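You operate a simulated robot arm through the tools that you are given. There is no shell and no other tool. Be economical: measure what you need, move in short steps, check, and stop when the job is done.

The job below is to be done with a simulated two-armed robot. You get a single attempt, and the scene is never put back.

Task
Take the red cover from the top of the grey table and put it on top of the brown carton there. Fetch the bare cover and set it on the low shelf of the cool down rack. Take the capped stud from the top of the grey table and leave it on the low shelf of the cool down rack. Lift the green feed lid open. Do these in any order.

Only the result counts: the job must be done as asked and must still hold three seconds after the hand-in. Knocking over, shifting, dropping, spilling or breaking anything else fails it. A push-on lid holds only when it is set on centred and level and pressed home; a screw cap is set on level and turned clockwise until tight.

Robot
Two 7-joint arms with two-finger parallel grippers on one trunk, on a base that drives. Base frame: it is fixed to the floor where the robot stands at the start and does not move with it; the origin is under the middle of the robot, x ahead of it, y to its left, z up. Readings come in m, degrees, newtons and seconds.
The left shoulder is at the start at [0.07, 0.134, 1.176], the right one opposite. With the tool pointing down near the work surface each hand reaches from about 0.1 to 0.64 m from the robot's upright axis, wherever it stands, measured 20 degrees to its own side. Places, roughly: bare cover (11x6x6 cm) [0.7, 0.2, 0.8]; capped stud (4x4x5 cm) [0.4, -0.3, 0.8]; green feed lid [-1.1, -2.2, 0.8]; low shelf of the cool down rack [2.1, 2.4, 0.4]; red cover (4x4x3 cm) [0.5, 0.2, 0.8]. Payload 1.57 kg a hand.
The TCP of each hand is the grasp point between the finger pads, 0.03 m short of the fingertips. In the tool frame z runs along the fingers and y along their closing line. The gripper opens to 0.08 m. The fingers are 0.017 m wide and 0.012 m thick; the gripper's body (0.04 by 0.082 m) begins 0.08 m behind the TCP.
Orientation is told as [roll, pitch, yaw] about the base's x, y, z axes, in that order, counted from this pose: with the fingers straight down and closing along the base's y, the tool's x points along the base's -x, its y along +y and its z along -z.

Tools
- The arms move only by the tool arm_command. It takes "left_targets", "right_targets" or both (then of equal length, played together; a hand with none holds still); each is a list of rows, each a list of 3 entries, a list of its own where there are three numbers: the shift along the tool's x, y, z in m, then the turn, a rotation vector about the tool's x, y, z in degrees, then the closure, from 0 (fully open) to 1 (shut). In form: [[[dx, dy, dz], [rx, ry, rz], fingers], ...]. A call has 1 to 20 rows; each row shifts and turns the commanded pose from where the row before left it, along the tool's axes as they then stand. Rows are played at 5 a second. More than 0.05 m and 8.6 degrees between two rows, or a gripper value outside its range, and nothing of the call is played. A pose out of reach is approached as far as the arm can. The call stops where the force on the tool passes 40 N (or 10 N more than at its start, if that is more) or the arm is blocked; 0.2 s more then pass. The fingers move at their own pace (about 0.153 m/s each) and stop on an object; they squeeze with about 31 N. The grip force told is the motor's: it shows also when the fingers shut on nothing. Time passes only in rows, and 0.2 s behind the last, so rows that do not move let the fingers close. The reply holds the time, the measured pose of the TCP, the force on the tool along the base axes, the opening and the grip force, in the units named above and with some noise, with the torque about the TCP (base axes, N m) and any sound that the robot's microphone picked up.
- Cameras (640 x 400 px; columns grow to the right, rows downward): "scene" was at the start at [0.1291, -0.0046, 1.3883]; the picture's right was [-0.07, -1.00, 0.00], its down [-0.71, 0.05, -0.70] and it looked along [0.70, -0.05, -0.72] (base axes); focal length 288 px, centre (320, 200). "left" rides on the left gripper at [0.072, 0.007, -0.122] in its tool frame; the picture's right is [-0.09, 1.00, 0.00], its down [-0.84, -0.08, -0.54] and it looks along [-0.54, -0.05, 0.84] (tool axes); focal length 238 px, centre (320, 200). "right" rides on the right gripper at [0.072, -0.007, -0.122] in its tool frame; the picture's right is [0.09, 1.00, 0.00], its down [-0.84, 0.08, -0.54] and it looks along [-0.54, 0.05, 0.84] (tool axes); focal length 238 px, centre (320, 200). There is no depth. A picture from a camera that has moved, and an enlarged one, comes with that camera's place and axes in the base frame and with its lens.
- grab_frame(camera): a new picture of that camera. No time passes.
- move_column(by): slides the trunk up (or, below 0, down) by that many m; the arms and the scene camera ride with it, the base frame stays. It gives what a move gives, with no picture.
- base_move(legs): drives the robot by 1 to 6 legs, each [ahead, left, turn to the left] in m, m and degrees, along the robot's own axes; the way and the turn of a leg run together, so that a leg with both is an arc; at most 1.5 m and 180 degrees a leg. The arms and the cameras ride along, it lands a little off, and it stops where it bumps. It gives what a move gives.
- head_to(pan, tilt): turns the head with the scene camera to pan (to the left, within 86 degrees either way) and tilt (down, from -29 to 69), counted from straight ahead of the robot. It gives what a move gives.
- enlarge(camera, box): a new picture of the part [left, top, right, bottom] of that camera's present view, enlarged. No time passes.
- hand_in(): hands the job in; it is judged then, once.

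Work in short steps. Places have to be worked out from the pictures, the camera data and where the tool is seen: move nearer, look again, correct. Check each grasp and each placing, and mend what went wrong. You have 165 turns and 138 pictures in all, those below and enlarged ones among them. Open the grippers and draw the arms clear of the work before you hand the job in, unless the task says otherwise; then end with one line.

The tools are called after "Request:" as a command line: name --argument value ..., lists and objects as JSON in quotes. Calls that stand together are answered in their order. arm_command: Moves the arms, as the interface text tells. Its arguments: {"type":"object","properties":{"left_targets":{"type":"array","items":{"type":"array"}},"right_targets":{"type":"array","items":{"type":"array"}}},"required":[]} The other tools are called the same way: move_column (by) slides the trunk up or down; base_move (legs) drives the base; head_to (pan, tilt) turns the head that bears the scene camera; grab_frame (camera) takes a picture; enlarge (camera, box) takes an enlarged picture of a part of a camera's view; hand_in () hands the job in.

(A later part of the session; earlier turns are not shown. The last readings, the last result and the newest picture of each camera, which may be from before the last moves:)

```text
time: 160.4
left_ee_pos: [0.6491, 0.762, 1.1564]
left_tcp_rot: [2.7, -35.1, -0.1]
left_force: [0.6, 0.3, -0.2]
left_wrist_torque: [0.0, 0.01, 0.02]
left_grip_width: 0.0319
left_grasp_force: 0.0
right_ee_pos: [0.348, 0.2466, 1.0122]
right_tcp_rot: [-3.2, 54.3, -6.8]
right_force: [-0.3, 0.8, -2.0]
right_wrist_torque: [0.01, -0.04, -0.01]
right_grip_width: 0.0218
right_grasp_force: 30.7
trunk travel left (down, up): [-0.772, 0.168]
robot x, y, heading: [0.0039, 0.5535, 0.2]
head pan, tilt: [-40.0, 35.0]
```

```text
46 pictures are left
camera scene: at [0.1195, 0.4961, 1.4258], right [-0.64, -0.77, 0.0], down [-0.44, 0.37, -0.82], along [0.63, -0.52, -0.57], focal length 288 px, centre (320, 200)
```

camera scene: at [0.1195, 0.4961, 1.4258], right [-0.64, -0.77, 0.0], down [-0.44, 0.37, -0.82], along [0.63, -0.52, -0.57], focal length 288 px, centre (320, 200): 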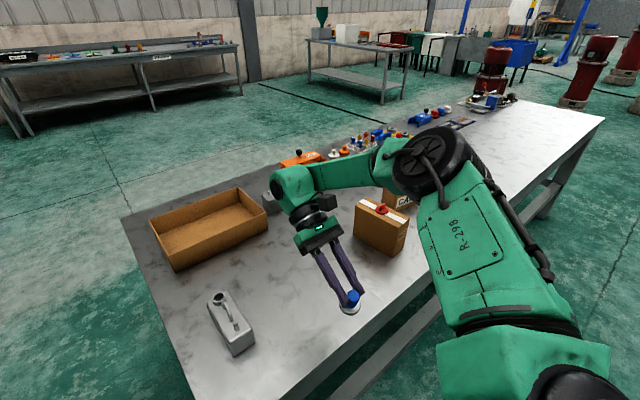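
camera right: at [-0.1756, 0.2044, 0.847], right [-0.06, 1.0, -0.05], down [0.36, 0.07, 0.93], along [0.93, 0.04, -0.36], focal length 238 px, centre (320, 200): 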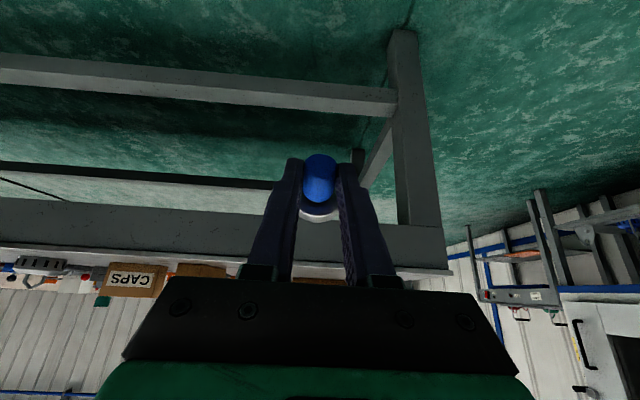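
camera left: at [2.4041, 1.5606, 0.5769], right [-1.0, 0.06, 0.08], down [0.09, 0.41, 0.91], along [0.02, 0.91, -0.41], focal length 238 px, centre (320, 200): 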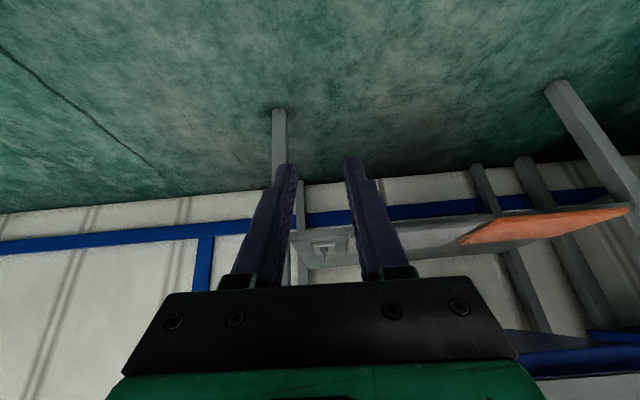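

The cap points up nicely. Move the hand forward 8 cm and down 13 cm over the table's edge area.

Request:
arm_command --right_targets '[[[-0.0381, 0, 0.0028], [0, 0, 0], 1], [[-0.0381, 0, 0.0028], [0, 0, 0], 1], [[-0.0381, 0, 0.0028], [0, 0, 0], 1], [[-0.0381, 0, 0.0028], [0, 0, 0], 1]]'

Request:
head_to --pan -40 --tilt 50

Request:
grab_frame --camera "scene"

```text
time: 161.4
left_ee_pos: [0.6491, 0.7625, 1.1559]
left_tcp_rot: [2.7, -35.0, 0.0]
left_force: [-0.4, 0.0, 0.3]
left_wrist_torque: [0.0, 0.03, 0.03]
left_grip_width: 0.0318
left_grasp_force: 0.0
right_ee_pos: [0.3309, 0.277, 0.9593]
right_tcp_rot: [-3.5, 54.2, -7.1]
right_force: [-0.3, -0.3, -1.4]
right_wrist_torque: [0.0, -0.07, 0.0]
right_grip_width: 0.0216
right_grasp_force: 30.4
right hand out of reach, approached as far as the arm can: row 1, 2, 3, 4
trunk travel left (down, up): [-0.772, 0.168]
robot x, y, heading: [0.002, 0.5565, 0.1]
head pan, tilt: [-40.0, 35.0]
```

```text
time: 162.2
left_ee_pos: [0.6507, 0.762, 1.1557]
left_tcp_rot: [2.7, -34.9, -0.1]
left_force: [0.2, -0.5, 0.0]
left_wrist_torque: [0.01, -0.02, 0.03]
left_grip_width: 0.0319
left_grasp_force: 0.0
right_ee_pos: [0.3306, 0.2779, 0.9601]
right_tcp_rot: [-3.3, 54.2, -6.9]
right_force: [-0.4, 0.4, -1.4]
right_wrist_torque: [0.03, -0.03, 0.0]
right_grip_width: 0.0219
right_grasp_force: 30.9
trunk travel left (down, up): [-0.772, 0.168]
robot x, y, heading: [0.0044, 0.5486, 0.0]
head pan, tilt: [-40.0, 50.0]
```

```text
45 pictures are left
camera scene: at [0.1122, 0.5032, 1.404], right [-0.64, -0.77, 0.0], down [-0.59, 0.49, -0.64], along [0.49, -0.41, -0.77], focal length 288 px, centre (320, 200)
```

scene: 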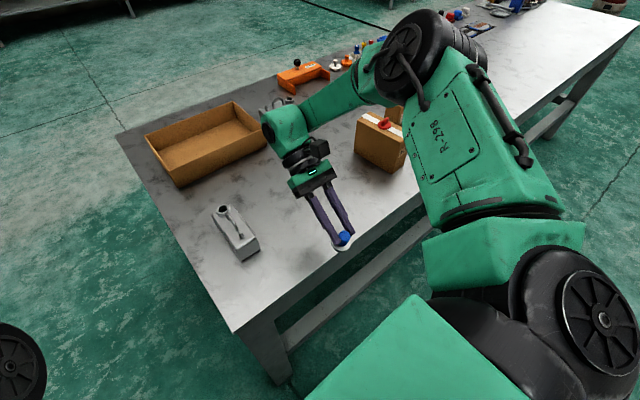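

The leaning-back hand can't reach further forward, so I use base and column instead: ahead 7.5 cm, then down 9 cm.

Request:
base_move --legs '[[0.075, 0, 0]]'

Request:
move_column --by -0.085

Request:
grab_frame --camera "scene"

```text
time: 163.2
left_ee_pos: [0.719, 0.7623, 1.16]
left_tcp_rot: [2.6, -35.4, -0.1]
left_force: [-0.6, -0.1, 0.1]
left_wrist_torque: [0.01, 0.03, 0.0]
left_grip_width: 0.0324
left_grasp_force: 0.1
right_ee_pos: [0.4022, 0.2788, 0.9614]
right_tcp_rot: [-3.3, 54.0, -6.9]
right_force: [-0.5, -0.2, -1.4]
right_wrist_torque: [0.0, -0.07, -0.01]
right_grip_width: 0.0218
right_grasp_force: 30.6
trunk travel left (down, up): [-0.772, 0.168]
robot x, y, heading: [0.0776, 0.5522, 0.1]
head pan, tilt: [-40.0, 50.0]
```

```text
time: 164.4
left_ee_pos: [0.7252, 0.7625, 1.0721]
left_tcp_rot: [2.7, -35.1, -0.1]
left_force: [-0.2, 0.0, -0.2]
left_wrist_torque: [0.01, 0.0, 0.0]
left_grip_width: 0.0321
left_grasp_force: 0.2
right_ee_pos: [0.4061, 0.2775, 0.8751]
right_tcp_rot: [-3.3, 54.1, -7.1]
right_force: [0.2, 0.0, -2.8]
right_wrist_torque: [-0.02, -0.02, -0.02]
right_grip_width: 0.0218
right_grasp_force: 30.7
trunk travel left (down, up): [-0.687, 0.253]
robot x, y, heading: [0.0775, 0.5526, 0.1]
head pan, tilt: [-40.0, 50.0]
```

```text
44 pictures are left
camera scene: at [0.1864, 0.5035, 1.319], right [-0.64, -0.77, 0.0], down [-0.59, 0.49, -0.64], along [0.49, -0.41, -0.77], focal length 288 px, centre (320, 200)
```

scene: 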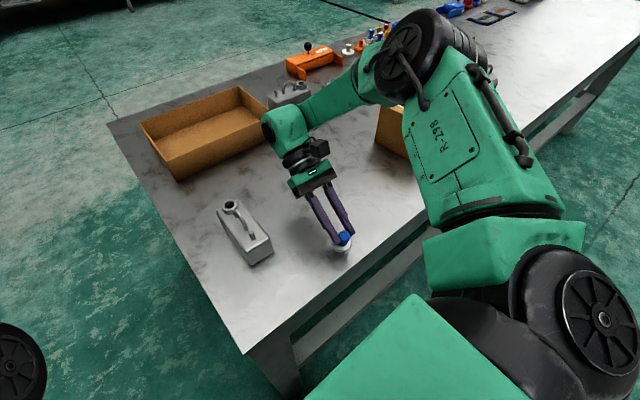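

Check clearance between forearm and the PADS carton and the stud's height above the table.

Request:
enlarge --camera "scene" --box '[270, 60, 450, 270]'

Request:
grab_frame --camera "left"

```text
1.90 times, centred on (360, 165) of scene
camera zoom: at [0.1864, 0.5035, 1.319], right [-0.64, -0.77, 0.0], down [-0.59, 0.49, -0.64], along [0.49, -0.41, -0.77], focal length 549 px, centre (244, 267)
```

zoom: 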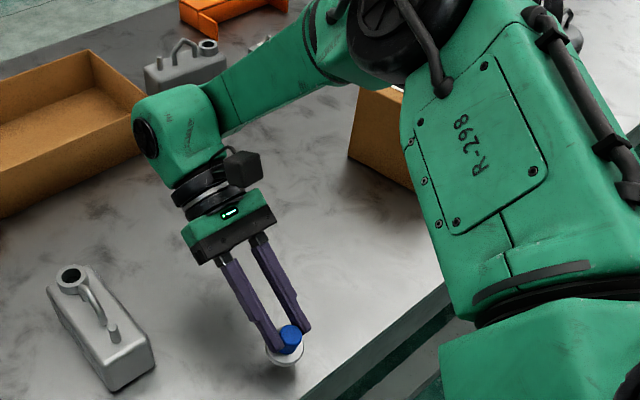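

```text
42 pictures are left
camera left: at [0.5951, 0.7647, 1.1303], right [0.05, 0.99, 0.09], down [0.38, -0.1, 0.92], along [0.93, -0.01, -0.38], focal length 238 px, centre (320, 200)
```

left: 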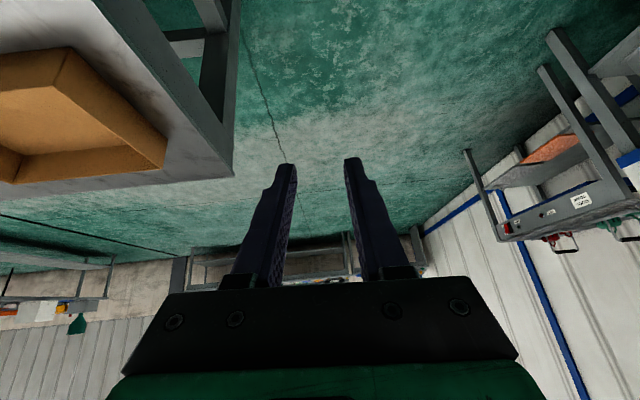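

Forearm (z ≥ 1.0) is clear of the carton. Lower in small column steps, watching force.

Request:
move_column --by -0.015

Request:
enlarge --camera "scene" --box '[300, 200, 400, 280]'

```text
time: 165.0
left_ee_pos: [0.7244, 0.762, 1.0569]
left_tcp_rot: [2.7, -35.0, -0.2]
left_force: [-0.5, 1.1, -0.4]
left_wrist_torque: [0.02, -0.04, -0.01]
left_grip_width: 0.0321
left_grasp_force: 0.0
right_ee_pos: [0.4047, 0.2781, 0.86]
right_tcp_rot: [-3.4, 54.1, -6.9]
right_force: [0.6, 0.3, -1.2]
right_wrist_torque: [-0.01, -0.02, 0.01]
right_grip_width: 0.0219
right_grasp_force: 31.2
trunk travel left (down, up): [-0.672, 0.268]
robot x, y, heading: [0.0784, 0.5532, 0.0]
head pan, tilt: [-40.0, 50.0]
```

```text
5.00 times, centred on (350, 240) of scene
camera zoom: at [0.1863, 0.5035, 1.3039], right [-0.64, -0.77, 0.0], down [-0.59, 0.49, -0.64], along [0.49, -0.41, -0.77], focal length 1442 px, centre (170, 0)
```

zoom: 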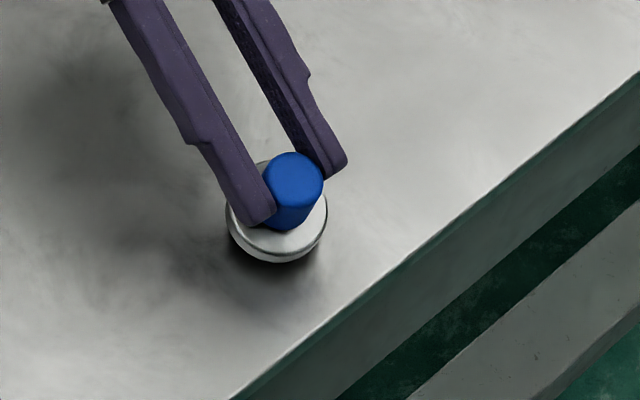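

Almost touching, ~3 cm inside the edge. Lower 6 mm more.

Request:
move_column --by -0.006

Request:
enlarge --camera "scene" --box '[300, 200, 400, 280]'

```text
time: 165.6
left_ee_pos: [0.724, 0.7631, 1.051]
left_tcp_rot: [2.8, -35.1, -0.2]
left_force: [0.3, -0.3, -0.6]
left_wrist_torque: [0.02, -0.02, -0.02]
left_grip_width: 0.0319
left_grasp_force: 0.0
right_ee_pos: [0.4063, 0.2773, 0.8543]
right_tcp_rot: [-3.5, 54.1, -7.0]
right_force: [0.3, -0.5, -1.2]
right_wrist_torque: [0.01, -0.02, 0.01]
right_grip_width: 0.0219
right_grasp_force: 30.9
trunk travel left (down, up): [-0.666, 0.274]
robot x, y, heading: [0.0777, 0.5502, 0.0]
head pan, tilt: [-40.0, 50.0]
```

```text
5.00 times, centred on (350, 240) of scene
camera zoom: at [0.1863, 0.5035, 1.2979], right [-0.64, -0.77, 0.0], down [-0.59, 0.49, -0.64], along [0.49, -0.41, -0.77], focal length 1442 px, centre (170, 0)
```

zoom: 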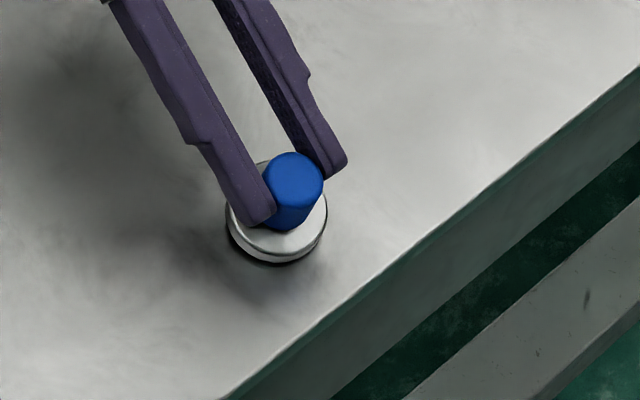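

Still no contact force; 4 mm more.

Request:
move_column --by -0.004

Request:
move_column --by -0.003

```text
time: 166.1
left_ee_pos: [0.7221, 0.7642, 1.0473]
left_tcp_rot: [2.8, -35.2, 0.0]
left_force: [0.2, -0.5, -0.1]
left_wrist_torque: [0.03, 0.01, 0.01]
left_grip_width: 0.0319
left_grasp_force: 0.2
right_ee_pos: [0.4053, 0.279, 0.8521]
right_tcp_rot: [-3.4, 54.2, -7.0]
right_force: [4.6, -2.2, 22.6]
right_wrist_torque: [-0.14, 0.46, 0.02]
right_grip_width: 0.0216
right_grasp_force: 31.3
trunk travel left (down, up): [-0.662, 0.278]
robot x, y, heading: [0.0781, 0.5524, 0.1]
head pan, tilt: [-40.0, 50.0]
```

```text
time: 166.6
left_ee_pos: [0.7232, 0.7646, 1.0446]
left_tcp_rot: [2.6, -35.0, 0.1]
left_force: [-0.6, 0.3, -0.5]
left_wrist_torque: [-0.01, 0.02, 0.02]
left_grip_width: 0.0325
left_grasp_force: 0.0
right_ee_pos: [0.4048, 0.2798, 0.8483]
right_tcp_rot: [-3.3, 54.2, -6.9]
right_force: [3.9, 2.6, 23.7]
right_wrist_torque: [0.31, 0.5, -0.1]
right_grip_width: 0.0217
right_grasp_force: 30.8
trunk travel left (down, up): [-0.659, 0.281]
robot x, y, heading: [0.0785, 0.5522, 0.3]
head pan, tilt: [-40.0, 50.0]
```

In contact (24 N) and pressed flat. Open the right gripper without moving and look.

Request:
arm_command --right_targets '[[[0, 0, 0], [0, 0, 0], 0.5], [[0, 0, 0], [0, 0, 0], 0.2], [[0, 0, 0], [0, 0, 0], 0]]'

Request:
enlarge --camera "scene" --box '[300, 200, 400, 280]'

```text
time: 167.4
left_ee_pos: [0.7247, 0.7623, 1.0433]
left_tcp_rot: [2.9, -35.1, -0.1]
left_force: [-0.5, -0.5, 0.3]
left_wrist_torque: [-0.03, -0.02, 0.01]
left_grip_width: 0.032
left_grasp_force: 0.0
right_ee_pos: [0.4049, 0.2771, 0.8449]
right_tcp_rot: [-3.3, 54.0, -7.0]
right_force: [0.9, -0.5, 0.2]
right_wrist_torque: [-0.03, -0.03, -0.01]
right_grip_width: 0.0797
right_grasp_force: 0.1
trunk travel left (down, up): [-0.659, 0.281]
robot x, y, heading: [0.0802, 0.5537, -0.0]
head pan, tilt: [-40.0, 50.0]
```

```text
5.00 times, centred on (350, 240) of scene
camera zoom: at [0.1863, 0.5032, 1.2909], right [-0.64, -0.77, 0.0], down [-0.59, 0.49, -0.64], along [0.49, -0.41, -0.77], focal length 1442 px, centre (170, 0)
```

zoom: 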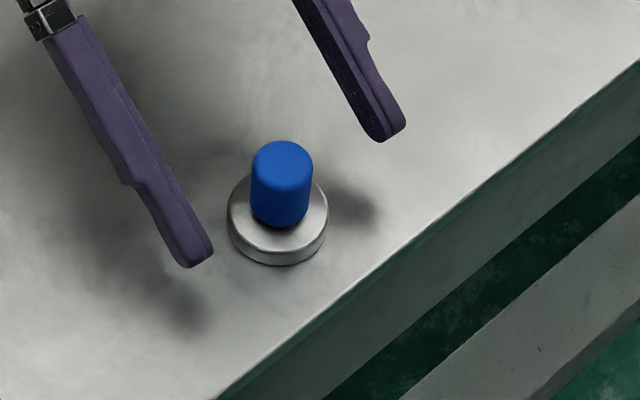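

The stud stands upright at ≈[0.381,0.285]. Raise straight up, back off, then rotate the hand forward again.

Request:
move_column --by 0.2

Request:
base_move --legs '[[-0.22, 0, 0]]'

Request:
arm_command --right_targets '[[[0, 0, 0], [0, -7.8, 0], 0], [[0, 0, 0], [0, -7.8, 0], 0], [[0, 0, 0], [0, -7.8, 0], 0], [[0, 0, 0], [0, -7.8, 0], 0], [[0, 0, 0], [0, -7.8, 0], 0], [[0, 0, 0], [0, -7.8, 0], 0], [[0, 0, 0], [0, -7.4, 0], 0], [[0, 0, 0.04], [0, 0, 0], 0], [[0, 0, 0.04], [0, 0, 0], 0], [[0, 0, 0.03], [0, 0, 0], 0]]'

```text
time: 169.6
left_ee_pos: [0.7243, 0.7627, 1.2424]
left_tcp_rot: [2.8, -35.1, -0.2]
left_force: [-0.7, -0.5, -0.1]
left_wrist_torque: [0.0, -0.03, -0.01]
left_grip_width: 0.0319
left_grasp_force: 0.0
right_ee_pos: [0.4052, 0.2782, 1.0465]
right_tcp_rot: [-3.4, 54.2, -7.0]
right_force: [-0.4, 0.5, -1.2]
right_wrist_torque: [0.03, 0.01, 0.02]
right_grip_width: 0.08
right_grasp_force: 0.1
trunk travel left (down, up): [-0.859, 0.081]
robot x, y, heading: [0.0819, 0.5485, 0.4]
head pan, tilt: [-40.0, 50.0]
```

```text
time: 171.3
left_ee_pos: [0.5077, 0.7612, 1.2414]
left_tcp_rot: [2.7, -34.9, 0.0]
left_force: [-0.2, -0.5, 0.8]
left_wrist_torque: [0.0, 0.0, -0.03]
left_grip_width: 0.0319
left_grasp_force: 0.0
right_ee_pos: [0.1873, 0.2769, 1.0452]
right_tcp_rot: [-3.4, 54.2, -7.0]
right_force: [0.2, -0.4, -0.2]
right_wrist_torque: [-0.03, 0.01, -0.01]
right_grip_width: 0.0801
right_grasp_force: 0.1
trunk travel left (down, up): [-0.859, 0.081]
robot x, y, heading: [-0.14, 0.5531, 0.1]
head pan, tilt: [-40.0, 50.0]
```

```text
time: 173.5
left_ee_pos: [0.5042, 0.7617, 1.2429]
left_tcp_rot: [2.7, -35.1, -0.1]
left_force: [-0.1, 0.4, 0.1]
left_wrist_torque: [-0.01, -0.01, -0.01]
left_grip_width: 0.0321
left_grasp_force: 0.1
right_ee_pos: [0.1841, 0.2753, 0.9369]
right_tcp_rot: [-1.9, 0.0, -4.2]
right_force: [-0.6, 0.3, 0.1]
right_wrist_torque: [0.02, -0.03, 0.0]
right_grip_width: 0.0801
right_grasp_force: 0.1
trunk travel left (down, up): [-0.859, 0.081]
robot x, y, heading: [-0.1456, 0.5504, 0.4]
head pan, tilt: [-40.0, 50.0]
```

Fix the small roll/yaw error, extend forward 8 cm, and tilt forward to 50°.

Request:
arm_command --right_targets '[[[-0.04, 0, 0], [-1.9, 0, -4.2], 0], [[-0.04, 0, 0], [0, 0, 0], 0], [[0, 0, 0], [0, -8.4, 0], 0], [[0, 0, 0], [0, -8.4, 0], 0], [[0, 0, 0], [0, -8.4, 0], 0], [[0, 0, 0], [0, -8.4, 0], 0], [[0, 0, 0], [0, -8.4, 0], 0], [[0, 0, 0], [0, -8, 0], 0]]'

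Request:
grab_frame --camera "right"

```text
time: 175.3
left_ee_pos: [0.5029, 0.76, 1.2459]
left_tcp_rot: [2.9, -35.3, 0.0]
left_force: [0.1, -0.4, 0.0]
left_wrist_torque: [-0.02, -0.02, 0.01]
left_grip_width: 0.032
left_grasp_force: 0.1
right_ee_pos: [0.2604, 0.2596, 0.9379]
right_tcp_rot: [-0.8, -48.1, 0.4]
right_force: [-0.7, 0.7, 0.0]
right_wrist_torque: [0.0, -0.01, 0.01]
right_grip_width: 0.08
right_grasp_force: 0.1
right hand out of reach, approached as far as the arm can: row 8
trunk travel left (down, up): [-0.859, 0.081]
robot x, y, heading: [-0.1418, 0.5472, 0.1]
head pan, tilt: [-40.0, 50.0]
```

```text
38 pictures are left
camera right: at [0.1221, 0.2526, 0.9645], right [-0.05, 1.0, -0.08], down [0.16, 0.09, 0.98], along [0.99, 0.04, -0.16], focal length 238 px, centre (320, 200)
```

right: 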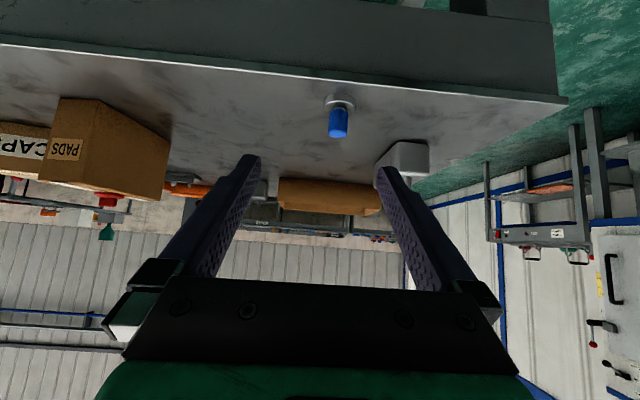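

Now lower the column 7 cm and look at the cap from in front.

Request:
move_column --by -0.07

Request:
grab_frame --camera "right"

```text
time: 176.4
left_ee_pos: [0.5032, 0.762, 1.1736]
left_tcp_rot: [2.7, -35.2, -0.1]
left_force: [-0.7, 0.2, -0.8]
left_wrist_torque: [0.0, -0.02, 0.01]
left_grip_width: 0.0319
left_grasp_force: 0.1
right_ee_pos: [0.2622, 0.259, 0.8663]
right_tcp_rot: [-0.8, -47.9, 0.2]
right_force: [0.1, 0.3, 0.0]
right_wrist_torque: [-0.04, 0.01, 0.01]
right_grip_width: 0.0799
right_grasp_force: 0.1
trunk travel left (down, up): [-0.789, 0.151]
robot x, y, heading: [-0.1366, 0.5481, 0.0]
head pan, tilt: [-40.0, 50.0]
```

```text
37 pictures are left
camera right: at [0.1236, 0.2535, 0.8938], right [-0.05, 1.0, -0.08], down [0.16, 0.09, 0.98], along [0.99, 0.04, -0.16], focal length 238 px, centre (320, 200)
```

right: 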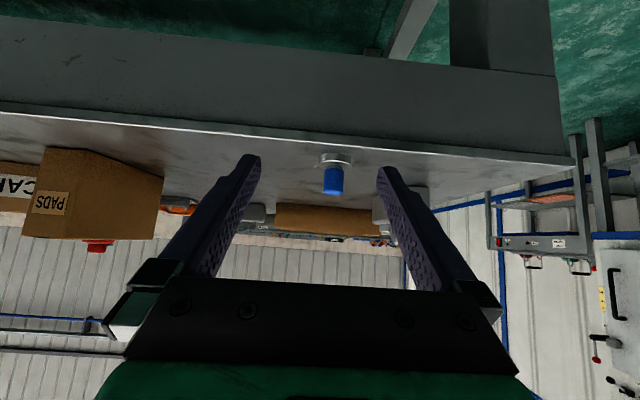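

Both views put the cap at ≈[0.368,0.275]. Align, go down 2 cm and move forward ~10 cm around it.

Request:
arm_command --right_targets '[[[0.0149, 0.017, 0.0134], [0.8, 0, 0], 0], [[-0.0216, 0, 0.024], [0, 0, 0], 0], [[-0.0216, 0, 0.024], [0, 0, 0], 0], [[-0.0216, 0, 0.024], [0, 0, 0], 0]]'

Request:
enlarge --camera "right" --box '[220, 80, 420, 240]'

Request:
enlarge --camera "scene" --box '[340, 180, 580, 340]'

```text
time: 177.4
left_ee_pos: [0.5062, 0.7609, 1.1728]
left_tcp_rot: [2.6, -35.0, -0.2]
left_force: [0.5, 0.2, -0.1]
left_wrist_torque: [0.02, 0.0, 0.0]
left_grip_width: 0.032
left_grasp_force: 0.0
right_ee_pos: [0.3607, 0.2739, 0.8475]
right_tcp_rot: [-1.7, -47.7, 0.2]
right_force: [-0.7, -0.1, -0.7]
right_wrist_torque: [-0.02, 0.01, 0.02]
right_grip_width: 0.08
right_grasp_force: 0.1
trunk travel left (down, up): [-0.789, 0.151]
robot x, y, heading: [-0.1412, 0.5509, 0.4]
head pan, tilt: [-40.0, 50.0]
```

```text
2.50 times, centred on (320, 160) of right
camera zoom: at [0.2218, 0.2696, 0.8744], right [-0.04, 1.0, -0.09], down [0.16, 0.09, 0.98], along [0.99, 0.03, -0.17], focal length 596 px, centre (320, 300)
```

zoom: 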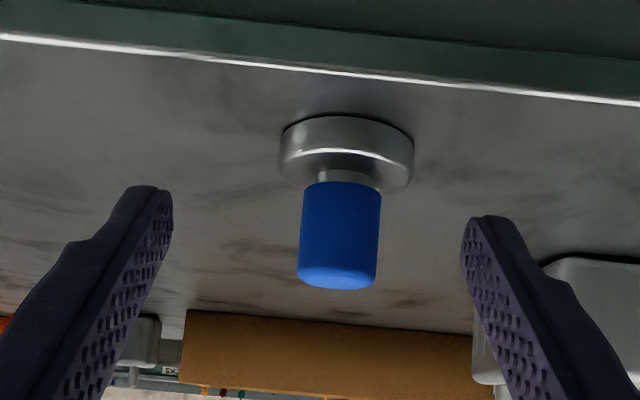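

```text
2.50 times, centred on (460, 260) of scene
camera zoom: at [-0.033, 0.503, 1.4209], right [-0.64, -0.77, 0.0], down [-0.59, 0.49, -0.64], along [0.49, -0.41, -0.77], focal length 721 px, centre (-30, 50)
```

zoom: 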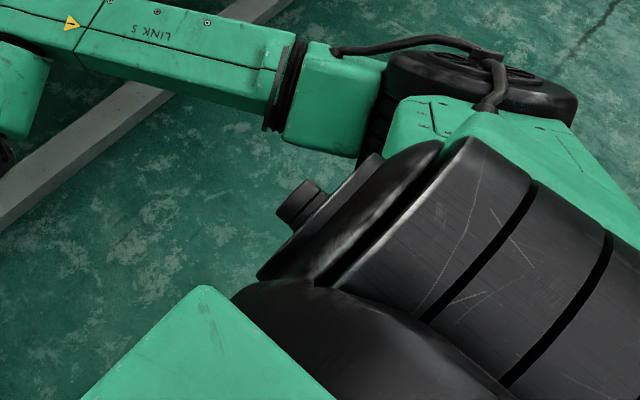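

Comparing fingertip and cap rows, the cap centre is nearer x≈0.381. Go forward 1 cm more, slightly down, and close.

Request:
arm_command --right_targets '[[[-0.0037, 0.003, 0.0101], [1.7, 0, 0], 0], [[0, 0, 0], [0, 0, 0], 1], [[0, 0, 0], [0, 0, 0], 1], [[0, 0, 0], [0, 0, 0], 1], [[0, 0, 0], [0, 0, 0], 1]]'

Request:
enlarge --camera "right" --box '[220, 80, 420, 240]'

```text
time: 178.6
left_ee_pos: [0.5054, 0.7615, 1.1734]
left_tcp_rot: [2.7, -35.1, 0.0]
left_force: [-0.5, -0.5, -0.6]
left_wrist_torque: [0.01, 0.01, 0.0]
left_grip_width: 0.0321
left_grasp_force: 0.2
right_ee_pos: [0.3716, 0.2767, 0.8436]
right_tcp_rot: [-3.4, -47.8, 0.1]
right_force: [-0.4, 0.6, 1.1]
right_wrist_torque: [0.09, -0.02, 0.03]
right_grip_width: 0.0217
right_grasp_force: 30.7
trunk travel left (down, up): [-0.789, 0.151]
robot x, y, heading: [-0.1446, 0.5484, 0.2]
head pan, tilt: [-40.0, 50.0]
```

```text
2.50 times, centred on (320, 160) of right
camera zoom: at [0.2319, 0.2764, 0.8702], right [-0.02, 0.99, -0.11], down [0.16, 0.11, 0.98], along [0.99, 0.0, -0.17], focal length 596 px, centre (320, 300)
```

zoom: 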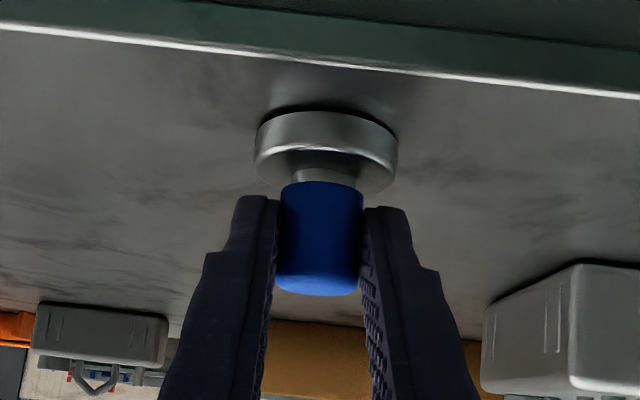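

Good full grip (0.0217 m). Lift with the column and check.

Request:
move_column --by 0.12

Request:
base_move --legs '[[-0.25, 0, 0], [0, 0.6, 0], [0, 0, 90]]'

Request:
enlarge --camera "right" --box '[220, 80, 420, 240]'

```text
time: 180.1
left_ee_pos: [0.504, 0.7615, 1.2938]
left_tcp_rot: [2.8, -35.0, -0.1]
left_force: [0.1, -0.9, -0.1]
left_wrist_torque: [0.0, 0.02, 0.01]
left_grip_width: 0.0322
left_grasp_force: 0.0
right_ee_pos: [0.3722, 0.2765, 0.9627]
right_tcp_rot: [-3.4, -47.7, 0.2]
right_force: [0.5, -0.5, -0.9]
right_wrist_torque: [-0.03, 0.05, 0.02]
right_grip_width: 0.0217
right_grasp_force: 30.8
trunk travel left (down, up): [-0.909, 0.031]
robot x, y, heading: [-0.1403, 0.5527, 0.1]
head pan, tilt: [-40.0, 50.0]
```

```text
time: 188.7
left_ee_pos: [-0.6002, 1.7981, 1.294]
left_tcp_rot: [2.8, -35.0, 89.2]
left_force: [0.4, -0.5, 0.0]
left_wrist_torque: [0.01, -0.03, 0.02]
left_grip_width: 0.032
left_grasp_force: 0.0
right_ee_pos: [-0.1181, 1.6582, 0.9627]
right_tcp_rot: [-3.4, -47.9, 89.3]
right_force: [-0.1, -0.6, -1.1]
right_wrist_torque: [0.0, 0.02, -0.01]
right_grip_width: 0.0217
right_grasp_force: 30.8
trunk travel left (down, up): [-0.909, 0.031]
robot x, y, heading: [-0.4001, 1.1529, 89.5]
head pan, tilt: [-40.0, 50.0]
```

```text
2.50 times, centred on (320, 160) of right
camera zoom: at [-0.1204, 1.5191, 0.9899], right [-0.99, -0.01, -0.11], down [-0.11, 0.17, 0.98], along [0.01, 0.99, -0.17], focal length 596 px, centre (320, 300)
```

zoom: 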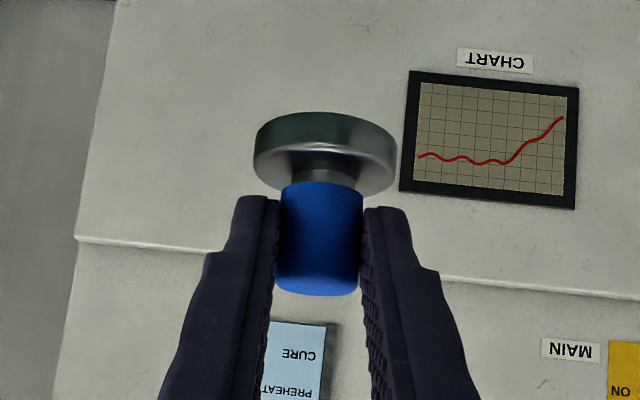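

The stud is unmoved in the grip. Before approaching the rack I retract the left hand (vertical, nearer the body, lower) so it stays clear of the upper deck.

Request:
arm_command --left_targets '[[[0, 0, 0], [2.8, 7, 0], 0.6], [[0, 0, 0], [0, 7, 0], 0.6], [[0, 0, 0], [0, 7, 0], 0.6], [[0, 0, 0], [0, 7, 0], 0.6], [[0, 0, 0], [0, 7, 0], 0.6], [[0.03, 0, 0.035], [0, 0, 0], 0.6], [[0.03, 0, 0.035], [0, 0, 0], 0.6], [[0.03, 0, 0.035], [0, 0, 0], 0.6], [[0.03, 0, 0.035], [0, 0, 0], 0.6], [[0.045, 0, 0], [0, 0, 0], 0.6], [[0.045, 0, 0], [0, 0, 0], 0.6], [[0.045, 0, 0], [0, 0, 0], 0.6], [[0.045, 0, 0], [0, 0, 0], 0.6]]'

Request:
base_move --legs '[[0, -1.5, 0.5], [0, -0.83, 0]]'

Request:
head_to --pan -10 --tilt 38

Request:
grab_frame --camera "scene"

```text
time: 191.7
left_ee_pos: [-0.6991, 1.5953, 1.0941]
left_tcp_rot: [6.5, -13.6, 91.6]
left_force: [0.9, 0.5, 0.0]
left_wrist_torque: [-0.02, -0.02, 0.0]
left_grip_width: 0.0319
left_grasp_force: 0.0
left hand out of reach, approached as far as the arm can: row 3, 4, 5, 10, 11, 12, 13
right_ee_pos: [-0.1191, 1.6581, 0.9631]
right_tcp_rot: [-3.3, -47.7, 89.3]
right_force: [-0.3, -0.5, -1.2]
right_wrist_torque: [-0.03, 0.01, -0.01]
right_grip_width: 0.0216
right_grasp_force: 31.1
trunk travel left (down, up): [-0.909, 0.031]
robot x, y, heading: [-0.4038, 1.1444, 89.6]
head pan, tilt: [-40.0, 50.0]
stopped in row 13 (left hand): the arm was blocked; the commanded pose is now the measured one
```

```text
time: 203.2
left_ee_pos: [1.636, 1.5736, 1.0932]
left_tcp_rot: [6.5, -13.5, 91.4]
left_force: [0.2, -0.1, 0.3]
left_wrist_torque: [-0.01, -0.02, -0.04]
left_grip_width: 0.0319
left_grasp_force: 0.0
right_ee_pos: [2.2159, 1.6372, 0.9619]
right_tcp_rot: [-3.3, -47.8, 89.2]
right_force: [-0.6, -0.1, -1.5]
right_wrist_torque: [-0.04, 0.01, -0.02]
right_grip_width: 0.0216
right_grasp_force: 31.2
trunk travel left (down, up): [-0.909, 0.031]
robot x, y, heading: [1.9362, 1.1269, 89.4]
head pan, tilt: [-40.0, 50.0]
```

```text
time: 204.1
left_ee_pos: [1.636, 1.5739, 1.0941]
left_tcp_rot: [6.5, -13.6, 91.5]
left_force: [-0.4, -0.1, -0.3]
left_wrist_torque: [-0.05, -0.01, 0.0]
left_grip_width: 0.0319
left_grasp_force: 0.0
right_ee_pos: [2.2164, 1.6372, 0.9628]
right_tcp_rot: [-3.3, -47.8, 89.2]
right_force: [0.7, -0.3, -2.5]
right_wrist_torque: [0.0, 0.01, -0.01]
right_grip_width: 0.0215
right_grasp_force: 31.0
trunk travel left (down, up): [-0.909, 0.031]
robot x, y, heading: [1.9318, 1.131, 89.6]
head pan, tilt: [-10.0, 38.0]
```

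```text
32 pictures are left
camera scene: at [1.95, 1.2652, 1.5581], right [0.98, -0.18, 0.0], down [-0.11, -0.61, -0.79], along [0.14, 0.77, -0.62], focal length 288 px, centre (320, 200)
```

scene: 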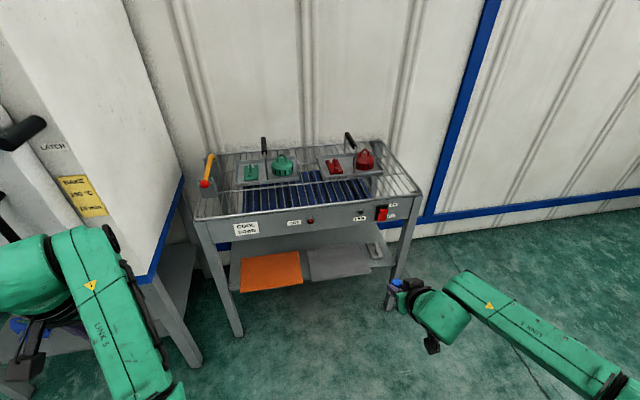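

Approaching from the front with the stud this deep is too tight under the apron, so I'll come diagonally (heading 135°) past the right front leg and set it on the bare rear-right shelf area ≈[2.42,2.41]. Drive to the start point and turn.

Request:
base_move --legs '[[0, -1.03, 0], [0.33, 0, 0], [0, 0, 45.4]]'

Request:
arm_command --right_targets '[[[-0.019, 0, 0.021], [0, 0, 0], 1], [[-0.019, 0, 0.021], [0, 0, 0], 1], [[-0.019, 0, 0.021], [0, 0, 0], 1]]'

Request:
move_column --by -0.4

Request:
head_to --pan 0 --tilt 32

Request:
grab_frame --camera "scene"

```text
time: 213.3
left_ee_pos: [2.4439, 1.555, 1.0937]
left_tcp_rot: [6.6, -13.6, 136.3]
left_force: [0.2, -0.2, 0.6]
left_wrist_torque: [-0.01, -0.03, -0.01]
left_grip_width: 0.0322
left_grasp_force: 0.0
right_ee_pos: [2.8128, 2.0074, 0.9628]
right_tcp_rot: [-3.3, -47.8, 133.9]
right_force: [0.1, -0.1, -1.6]
right_wrist_torque: [-0.04, -0.03, -0.01]
right_grip_width: 0.0214
right_grasp_force: 31.1
trunk travel left (down, up): [-0.909, 0.031]
robot x, y, heading: [2.9719, 1.448, 134.0]
head pan, tilt: [-10.0, 38.0]
```

```text
time: 214.1
left_ee_pos: [2.4438, 1.5551, 1.0934]
left_tcp_rot: [6.6, -13.4, 136.2]
left_force: [-1.0, -0.7, -0.1]
left_wrist_torque: [0.03, -0.04, 0.02]
left_grip_width: 0.0321
left_grasp_force: 0.1
right_ee_pos: [2.7549, 2.0726, 0.9626]
right_tcp_rot: [-3.4, -47.7, 134.0]
right_force: [-0.7, 0.1, -1.9]
right_wrist_torque: [-0.07, 0.02, -0.02]
right_grip_width: 0.0215
right_grasp_force: 30.4
trunk travel left (down, up): [-0.909, 0.031]
robot x, y, heading: [2.9697, 1.4437, 133.7]
head pan, tilt: [-10.0, 38.0]
```

```text
time: 217.9
left_ee_pos: [2.445, 1.5544, 0.6943]
left_tcp_rot: [6.6, -13.6, 136.2]
left_force: [0.1, -0.7, 0.4]
left_wrist_torque: [0.02, -0.04, -0.02]
left_grip_width: 0.0322
left_grasp_force: 0.1
right_ee_pos: [2.7564, 2.0704, 0.5626]
right_tcp_rot: [-3.3, -47.7, 133.9]
right_force: [-0.3, 0.2, -1.6]
right_wrist_torque: [-0.02, -0.01, 0.02]
right_grip_width: 0.0214
right_grasp_force: 31.1
trunk travel left (down, up): [-0.509, 0.431]
robot x, y, heading: [2.9681, 1.4484, 134.0]
head pan, tilt: [-10.0, 38.0]
```

```text
time: 218.7
left_ee_pos: [2.4457, 1.5544, 0.6945]
left_tcp_rot: [6.6, -13.5, 136.3]
left_force: [-0.7, 0.3, -0.2]
left_wrist_torque: [0.02, -0.01, 0.02]
left_grip_width: 0.0322
left_grasp_force: 0.0
right_ee_pos: [2.7554, 2.0716, 0.5625]
right_tcp_rot: [-3.3, -47.8, 133.8]
right_force: [-0.7, 0.1, -1.6]
right_wrist_torque: [-0.03, 0.0, 0.0]
right_grip_width: 0.0216
right_grasp_force: 30.8
trunk travel left (down, up): [-0.509, 0.431]
robot x, y, heading: [2.9683, 1.4455, 134.0]
head pan, tilt: [0.0, 32.0]
```

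```text
31 pictures are left
camera scene: at [2.8714, 1.5495, 1.1673], right [0.72, 0.69, 0.0], down [0.37, -0.38, -0.85], along [-0.59, 0.61, -0.53], focal length 288 px, centre (320, 200)
```

scene: 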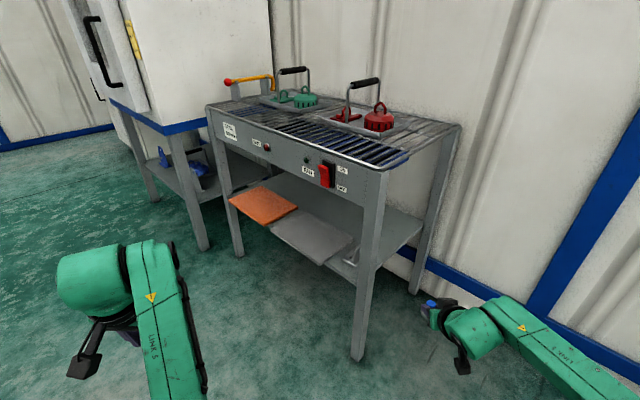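

Geometry is clear: right front leg at (2.52,2.13), rear at (2.52,2.60). Lower 9 cm so the stud's base is ~1.5 cm above shelf level, and drive in 0.40 m first.

Request:
move_column --by -0.088

Request:
base_move --legs '[[0.3, 0.006, 0]]'

Request:
grab_frame --camera "scene"

Request:
grab_frame --camera "right"

```text
time: 219.9
left_ee_pos: [2.4447, 1.5549, 0.606]
left_tcp_rot: [6.5, -13.7, 136.2]
left_force: [-1.5, -0.3, -0.2]
left_wrist_torque: [0.0, -0.01, 0.0]
left_grip_width: 0.032
left_grasp_force: 0.0
right_ee_pos: [2.7567, 2.0703, 0.4755]
right_tcp_rot: [-3.3, -47.9, 133.9]
right_force: [-0.9, 1.4, -2.0]
right_wrist_torque: [-0.04, -0.04, 0.01]
right_grip_width: 0.0216
right_grasp_force: 30.9
trunk travel left (down, up): [-0.421, 0.519]
robot x, y, heading: [2.9716, 1.4475, 134.2]
head pan, tilt: [0.0, 32.0]
```

```text
time: 221.9
left_ee_pos: [2.2312, 1.7605, 0.6054]
left_tcp_rot: [6.5, -13.5, 136.5]
left_force: [0.4, -0.2, 0.5]
left_wrist_torque: [0.03, 0.03, 0.0]
left_grip_width: 0.0323
left_grasp_force: 0.0
right_ee_pos: [2.5403, 2.2793, 0.4729]
right_tcp_rot: [-3.3, -47.7, 134.2]
right_force: [0.1, 0.8, -1.9]
right_wrist_torque: [-0.04, -0.03, 0.0]
right_grip_width: 0.0217
right_grasp_force: 31.2
trunk travel left (down, up): [-0.421, 0.519]
robot x, y, heading: [2.7576, 1.6558, 134.2]
head pan, tilt: [0.0, 32.0]
```

```text
30 pictures are left
camera scene: at [2.6585, 1.7588, 1.0792], right [0.72, 0.7, 0.0], down [0.37, -0.38, -0.85], along [-0.59, 0.61, -0.53], focal length 288 px, centre (320, 200)
```

scene: 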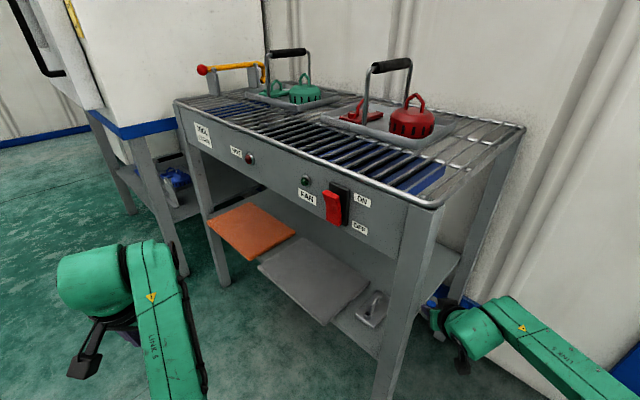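

```text
29 pictures are left
camera right: at [2.6369, 2.1793, 0.5021], right [-0.7, -0.71, -0.11], down [-0.19, 0.04, 0.98], along [-0.69, 0.71, -0.17], focal length 238 px, centre (320, 200)
```

right: 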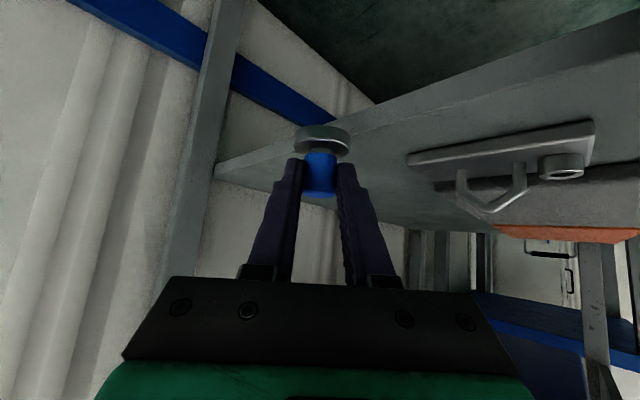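

Everything is clear: cover sits safely on the right of the view, the stud enters between the end legs. Drive in the final 0.165 m.

Request:
base_move --legs '[[0.165, -0.004, 0]]'

Request:
grab_frame --camera "right"

```text
time: 223.4
left_ee_pos: [2.1194, 1.8825, 0.6061]
left_tcp_rot: [6.6, -13.5, 136.5]
left_force: [0.0, 0.0, 0.1]
left_wrist_torque: [-0.03, 0.0, 0.0]
left_grip_width: 0.0316
left_grasp_force: 0.0
right_ee_pos: [2.4277, 2.4011, 0.4737]
right_tcp_rot: [-3.3, -47.6, 134.3]
right_force: [0.7, 0.1, -1.4]
right_wrist_torque: [-0.02, -0.03, 0.01]
right_grip_width: 0.0217
right_grasp_force: 31.4
trunk travel left (down, up): [-0.421, 0.519]
robot x, y, heading: [2.6479, 1.7792, 134.1]
head pan, tilt: [0.0, 32.0]
```

```text
28 pictures are left
camera right: at [2.5241, 2.3004, 0.5019], right [-0.7, -0.71, -0.11], down [-0.19, 0.04, 0.98], along [-0.69, 0.71, -0.17], focal length 238 px, centre (320, 200)
```

right: 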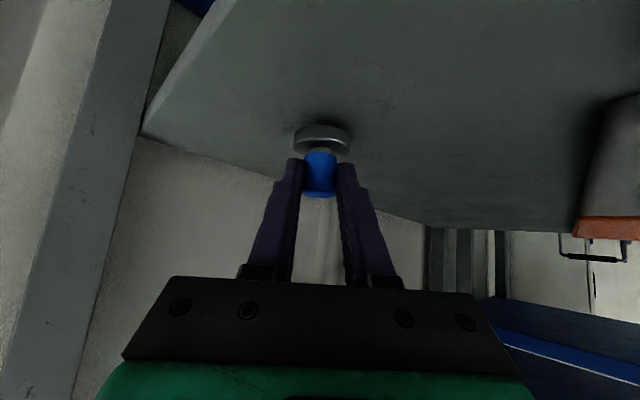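

The stud is over the bare rear-right shelf area. Lower with the column in small steps until contact.

Request:
move_column --by -0.012

Request:
move_column --by -0.005

```text
time: 224.0
left_ee_pos: [2.1191, 1.8814, 0.5941]
left_tcp_rot: [6.6, -13.6, 136.5]
left_force: [-0.6, 0.0, -0.1]
left_wrist_torque: [0.02, -0.03, -0.01]
left_grip_width: 0.032
left_grasp_force: 0.1
right_ee_pos: [2.4288, 2.4009, 0.4641]
right_tcp_rot: [-3.3, -47.8, 134.2]
right_force: [-0.3, 0.6, 0.7]
right_wrist_torque: [-0.02, 0.05, -0.02]
right_grip_width: 0.0216
right_grasp_force: 30.9
trunk travel left (down, up): [-0.409, 0.531]
robot x, y, heading: [2.644, 1.7797, 134.2]
head pan, tilt: [0.0, 32.0]
```

```text
time: 224.5
left_ee_pos: [2.1197, 1.8804, 0.5896]
left_tcp_rot: [6.5, -13.8, 136.5]
left_force: [-0.4, 0.1, -0.5]
left_wrist_torque: [-0.04, 0.0, -0.02]
left_grip_width: 0.032
left_grasp_force: 0.1
right_ee_pos: [2.4285, 2.4002, 0.4622]
right_tcp_rot: [-3.2, -48.3, 134.2]
right_force: [3.5, 0.2, 16.7]
right_wrist_torque: [-0.03, 0.36, -0.03]
right_grip_width: 0.0216
right_grasp_force: 31.4
trunk travel left (down, up): [-0.404, 0.536]
robot x, y, heading: [2.6432, 1.7767, 134.3]
head pan, tilt: [0.0, 32.0]
```

Contact (17 N). Open and check that it stands.

Request:
arm_command --right_targets '[[[0, 0, 0], [0, 0, 0], 0.6], [[0, 0, 0], [0, 0, 0], 0.35], [[0, 0, 0], [0, 0, 0], 0.35]]'

Request:
base_move --legs '[[-0.2, 0, 0]]'

Request:
enlarge --camera "right" --box '[200, 80, 600, 280]'

```text
time: 225.3
left_ee_pos: [2.1183, 1.8819, 0.5891]
left_tcp_rot: [6.6, -13.5, 136.5]
left_force: [-0.2, -0.1, 0.5]
left_wrist_torque: [0.02, -0.04, 0.03]
left_grip_width: 0.0319
left_grasp_force: 0.0
right_ee_pos: [2.4288, 2.4011, 0.4564]
right_tcp_rot: [-3.4, -47.7, 134.2]
right_force: [-0.2, -1.0, 0.3]
right_wrist_torque: [0.02, -0.01, 0.02]
right_grip_width: 0.0518
right_grasp_force: 0.0
trunk travel left (down, up): [-0.404, 0.536]
robot x, y, heading: [2.6451, 1.7766, 134.4]
head pan, tilt: [0.0, 32.0]
```

```text
time: 226.9
left_ee_pos: [2.2594, 1.7396, 0.5892]
left_tcp_rot: [6.7, -13.6, 136.4]
left_force: [0.1, -1.2, 0.0]
left_wrist_torque: [0.0, 0.0, 0.03]
left_grip_width: 0.0319
left_grasp_force: 0.2
right_ee_pos: [2.5682, 2.2594, 0.4591]
right_tcp_rot: [-3.3, -47.8, 134.1]
right_force: [-0.5, -0.2, 0.8]
right_wrist_torque: [0.04, -0.01, -0.01]
right_grip_width: 0.0521
right_grasp_force: 0.0
trunk travel left (down, up): [-0.404, 0.536]
robot x, y, heading: [2.7827, 1.6354, 134.4]
head pan, tilt: [0.0, 32.0]
```

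```text
1.60 times, centred on (400, 180) of right
camera zoom: at [2.6645, 2.1572, 0.4859], right [-0.7, -0.71, -0.11], down [-0.19, 0.04, 0.98], along [-0.69, 0.71, -0.17], focal length 381 px, centre (192, 232)
```

zoom: 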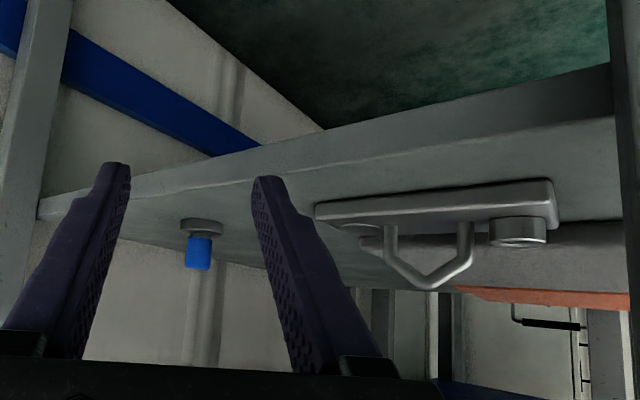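

Both the stud and the cover stand on the low shelf. Now to the green feed lid: back off, raise the trunk, and drive west.

Request:
base_move --legs '[[-0.25, 0, 0], [0, 0, 45.6], [0, 0.36, 0]]'

Request:
move_column --by 0.4

Request:
base_move --legs '[[1.5, 0, 0], [1.5, 0, 0], [0.3, 0, 0], [0, 0, 90]]'

Request:
head_to --pan -30 --tilt 25

Request:
grab_frame --camera "scene"

```text
time: 232.7
left_ee_pos: [2.5173, 0.7916, 0.5888]
left_tcp_rot: [6.6, -13.6, -177.3]
left_force: [0.0, 0.2, 0.0]
left_wrist_torque: [0.01, -0.01, 0.03]
left_grip_width: 0.032
left_grasp_force: 0.1
right_ee_pos: [2.3584, 1.375, 0.4589]
right_tcp_rot: [-3.4, -47.8, -179.7]
right_force: [0.0, 0.1, 0.4]
right_wrist_torque: [-0.02, 0.0, 0.02]
right_grip_width: 0.052
right_grasp_force: 0.0
trunk travel left (down, up): [-0.404, 0.536]
robot x, y, heading: [2.9584, 1.0993, -179.4]
head pan, tilt: [0.0, 32.0]
```

```text
time: 236.6
left_ee_pos: [2.5177, 0.793, 0.9894]
left_tcp_rot: [6.6, -13.6, -177.4]
left_force: [0.2, 0.5, -0.7]
left_wrist_torque: [0.02, -0.01, 0.0]
left_grip_width: 0.0324
left_grasp_force: 0.1
right_ee_pos: [2.3588, 1.3748, 0.858]
right_tcp_rot: [-3.4, -47.7, -179.7]
right_force: [0.1, 0.2, 0.1]
right_wrist_torque: [-0.03, 0.03, -0.04]
right_grip_width: 0.0521
right_grasp_force: 0.1
trunk travel left (down, up): [-0.804, 0.136]
robot x, y, heading: [2.9553, 1.1013, -179.7]
head pan, tilt: [0.0, 32.0]
```

```text
time: 256.5
left_ee_pos: [-0.0229, 0.5915, 0.9892]
left_tcp_rot: [6.6, -13.5, -85.7]
left_force: [-0.8, 0.3, 0.0]
left_wrist_torque: [0.02, 0.0, -0.01]
left_grip_width: 0.032
left_grasp_force: 0.1
right_ee_pos: [-0.6011, 0.4149, 0.8575]
right_tcp_rot: [-3.5, -47.9, -88.1]
right_force: [1.6, -0.3, 0.7]
right_wrist_torque: [0.0, -0.02, 0.01]
right_grip_width: 0.0523
right_grasp_force: 0.1
trunk travel left (down, up): [-0.804, 0.136]
robot x, y, heading: [-0.3409, 1.0197, -87.9]
head pan, tilt: [0.0, 32.0]
```

```text
time: 257.5
left_ee_pos: [-0.0236, 0.5909, 0.9893]
left_tcp_rot: [6.7, -13.6, -85.8]
left_force: [0.3, 0.0, 0.3]
left_wrist_torque: [0.02, 0.0, 0.02]
left_grip_width: 0.0318
left_grasp_force: 0.0
right_ee_pos: [-0.6006, 0.4147, 0.8577]
right_tcp_rot: [-3.4, -47.8, -88.2]
right_force: [0.1, 1.5, -0.5]
right_wrist_torque: [-0.02, 0.02, 0.03]
right_grip_width: 0.0519
right_grasp_force: 0.1
trunk travel left (down, up): [-0.804, 0.136]
robot x, y, heading: [-0.3444, 1.0219, -88.1]
head pan, tilt: [-30.0, 25.0]
```

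```text
26 pictures are left
camera scene: at [-0.3851, 0.8918, 1.4735], right [-0.88, 0.47, 0.0], down [0.2, 0.37, -0.91], along [-0.42, -0.8, -0.42], focal length 288 px, centre (320, 200)
```

scene: 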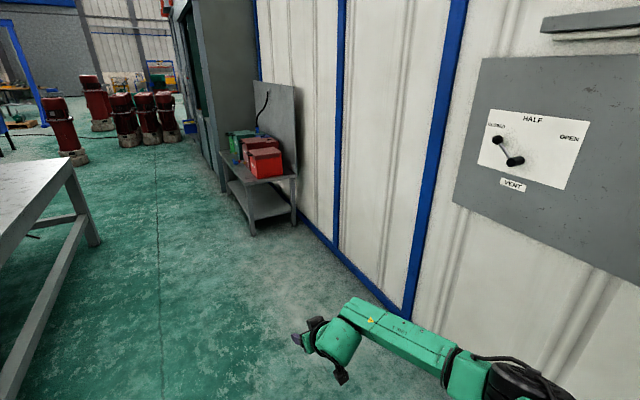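

The bench front is at x≈-0.9, y −1.5…−2.6. Drive south along the lane and then turn to face it.

Request:
base_move --legs '[[0, 0, -1.9], [1.5, 0, 0], [1.35, 0, 0], [0, 0.1, -90]]'

Request:
head_to --pan 10 --tilt 38

Request:
grab_frame --camera "scene"

```text
time: 275.6
left_ee_pos: [-0.6755, -2.2218, 0.9891]
left_tcp_rot: [6.6, -13.7, -176.7]
left_force: [0.1, -0.3, 0.4]
left_wrist_torque: [-0.04, 0.03, -0.06]
left_grip_width: 0.0321
left_grasp_force: 0.0
right_ee_pos: [-0.8422, -1.6406, 0.8587]
right_tcp_rot: [-3.4, -47.8, -178.9]
right_force: [-0.6, 0.1, -0.2]
right_wrist_torque: [0.0, 0.0, 0.01]
right_grip_width: 0.0524
right_grasp_force: 0.0
trunk travel left (down, up): [-0.804, 0.136]
robot x, y, heading: [-0.2376, -1.9109, -178.7]
head pan, tilt: [-30.0, 25.0]
```

```text
time: 276.6
left_ee_pos: [-0.676, -2.2223, 0.9886]
left_tcp_rot: [6.6, -13.6, -176.6]
left_force: [0.4, 0.1, 0.0]
left_wrist_torque: [0.03, 0.01, 0.04]
left_grip_width: 0.0321
left_grasp_force: 0.1
right_ee_pos: [-0.8417, -1.6419, 0.8571]
right_tcp_rot: [-3.3, -47.8, -179.1]
right_force: [0.0, -0.2, -0.8]
right_wrist_torque: [0.01, -0.01, -0.01]
right_grip_width: 0.0519
right_grasp_force: 0.1
trunk travel left (down, up): [-0.804, 0.136]
robot x, y, heading: [-0.237, -1.9096, -179.0]
head pan, tilt: [10.0, 38.0]
```

```text
25 pictures are left
camera scene: at [-0.3755, -1.926, 1.4532], right [-0.19, 0.98, 0.0], down [0.6, 0.12, -0.79], along [-0.77, -0.15, -0.62], focal length 288 px, centre (320, 200)
```

scene: 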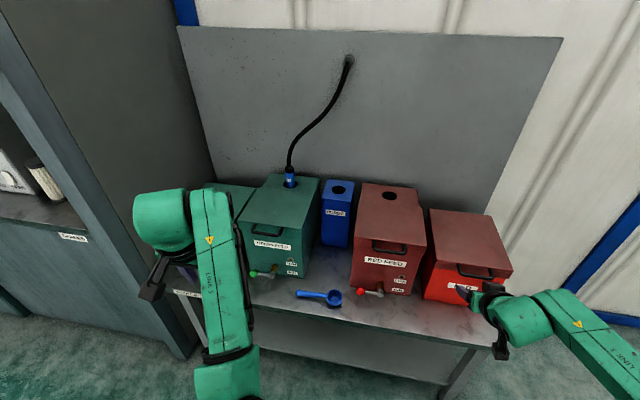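

Zoom on the green feed box.

Request:
enlarge --camera "scene" --box '[200, 150, 450, 310]'

```text
2.50 times, centred on (325, 230) of scene
camera zoom: at [-0.3755, -1.926, 1.4532], right [-0.19, 0.98, 0.0], down [0.6, 0.12, -0.79], along [-0.77, -0.15, -0.62], focal length 721 px, centre (308, 125)
```

zoom: 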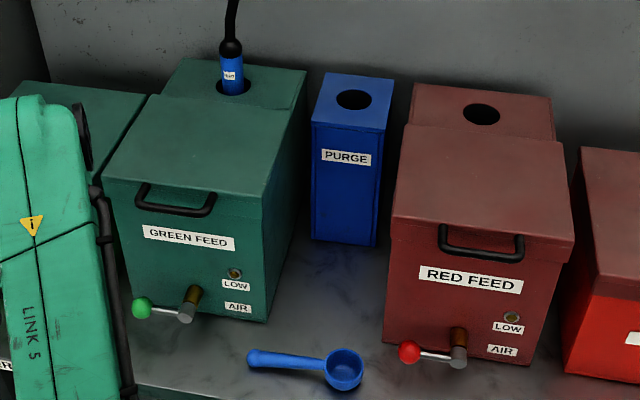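

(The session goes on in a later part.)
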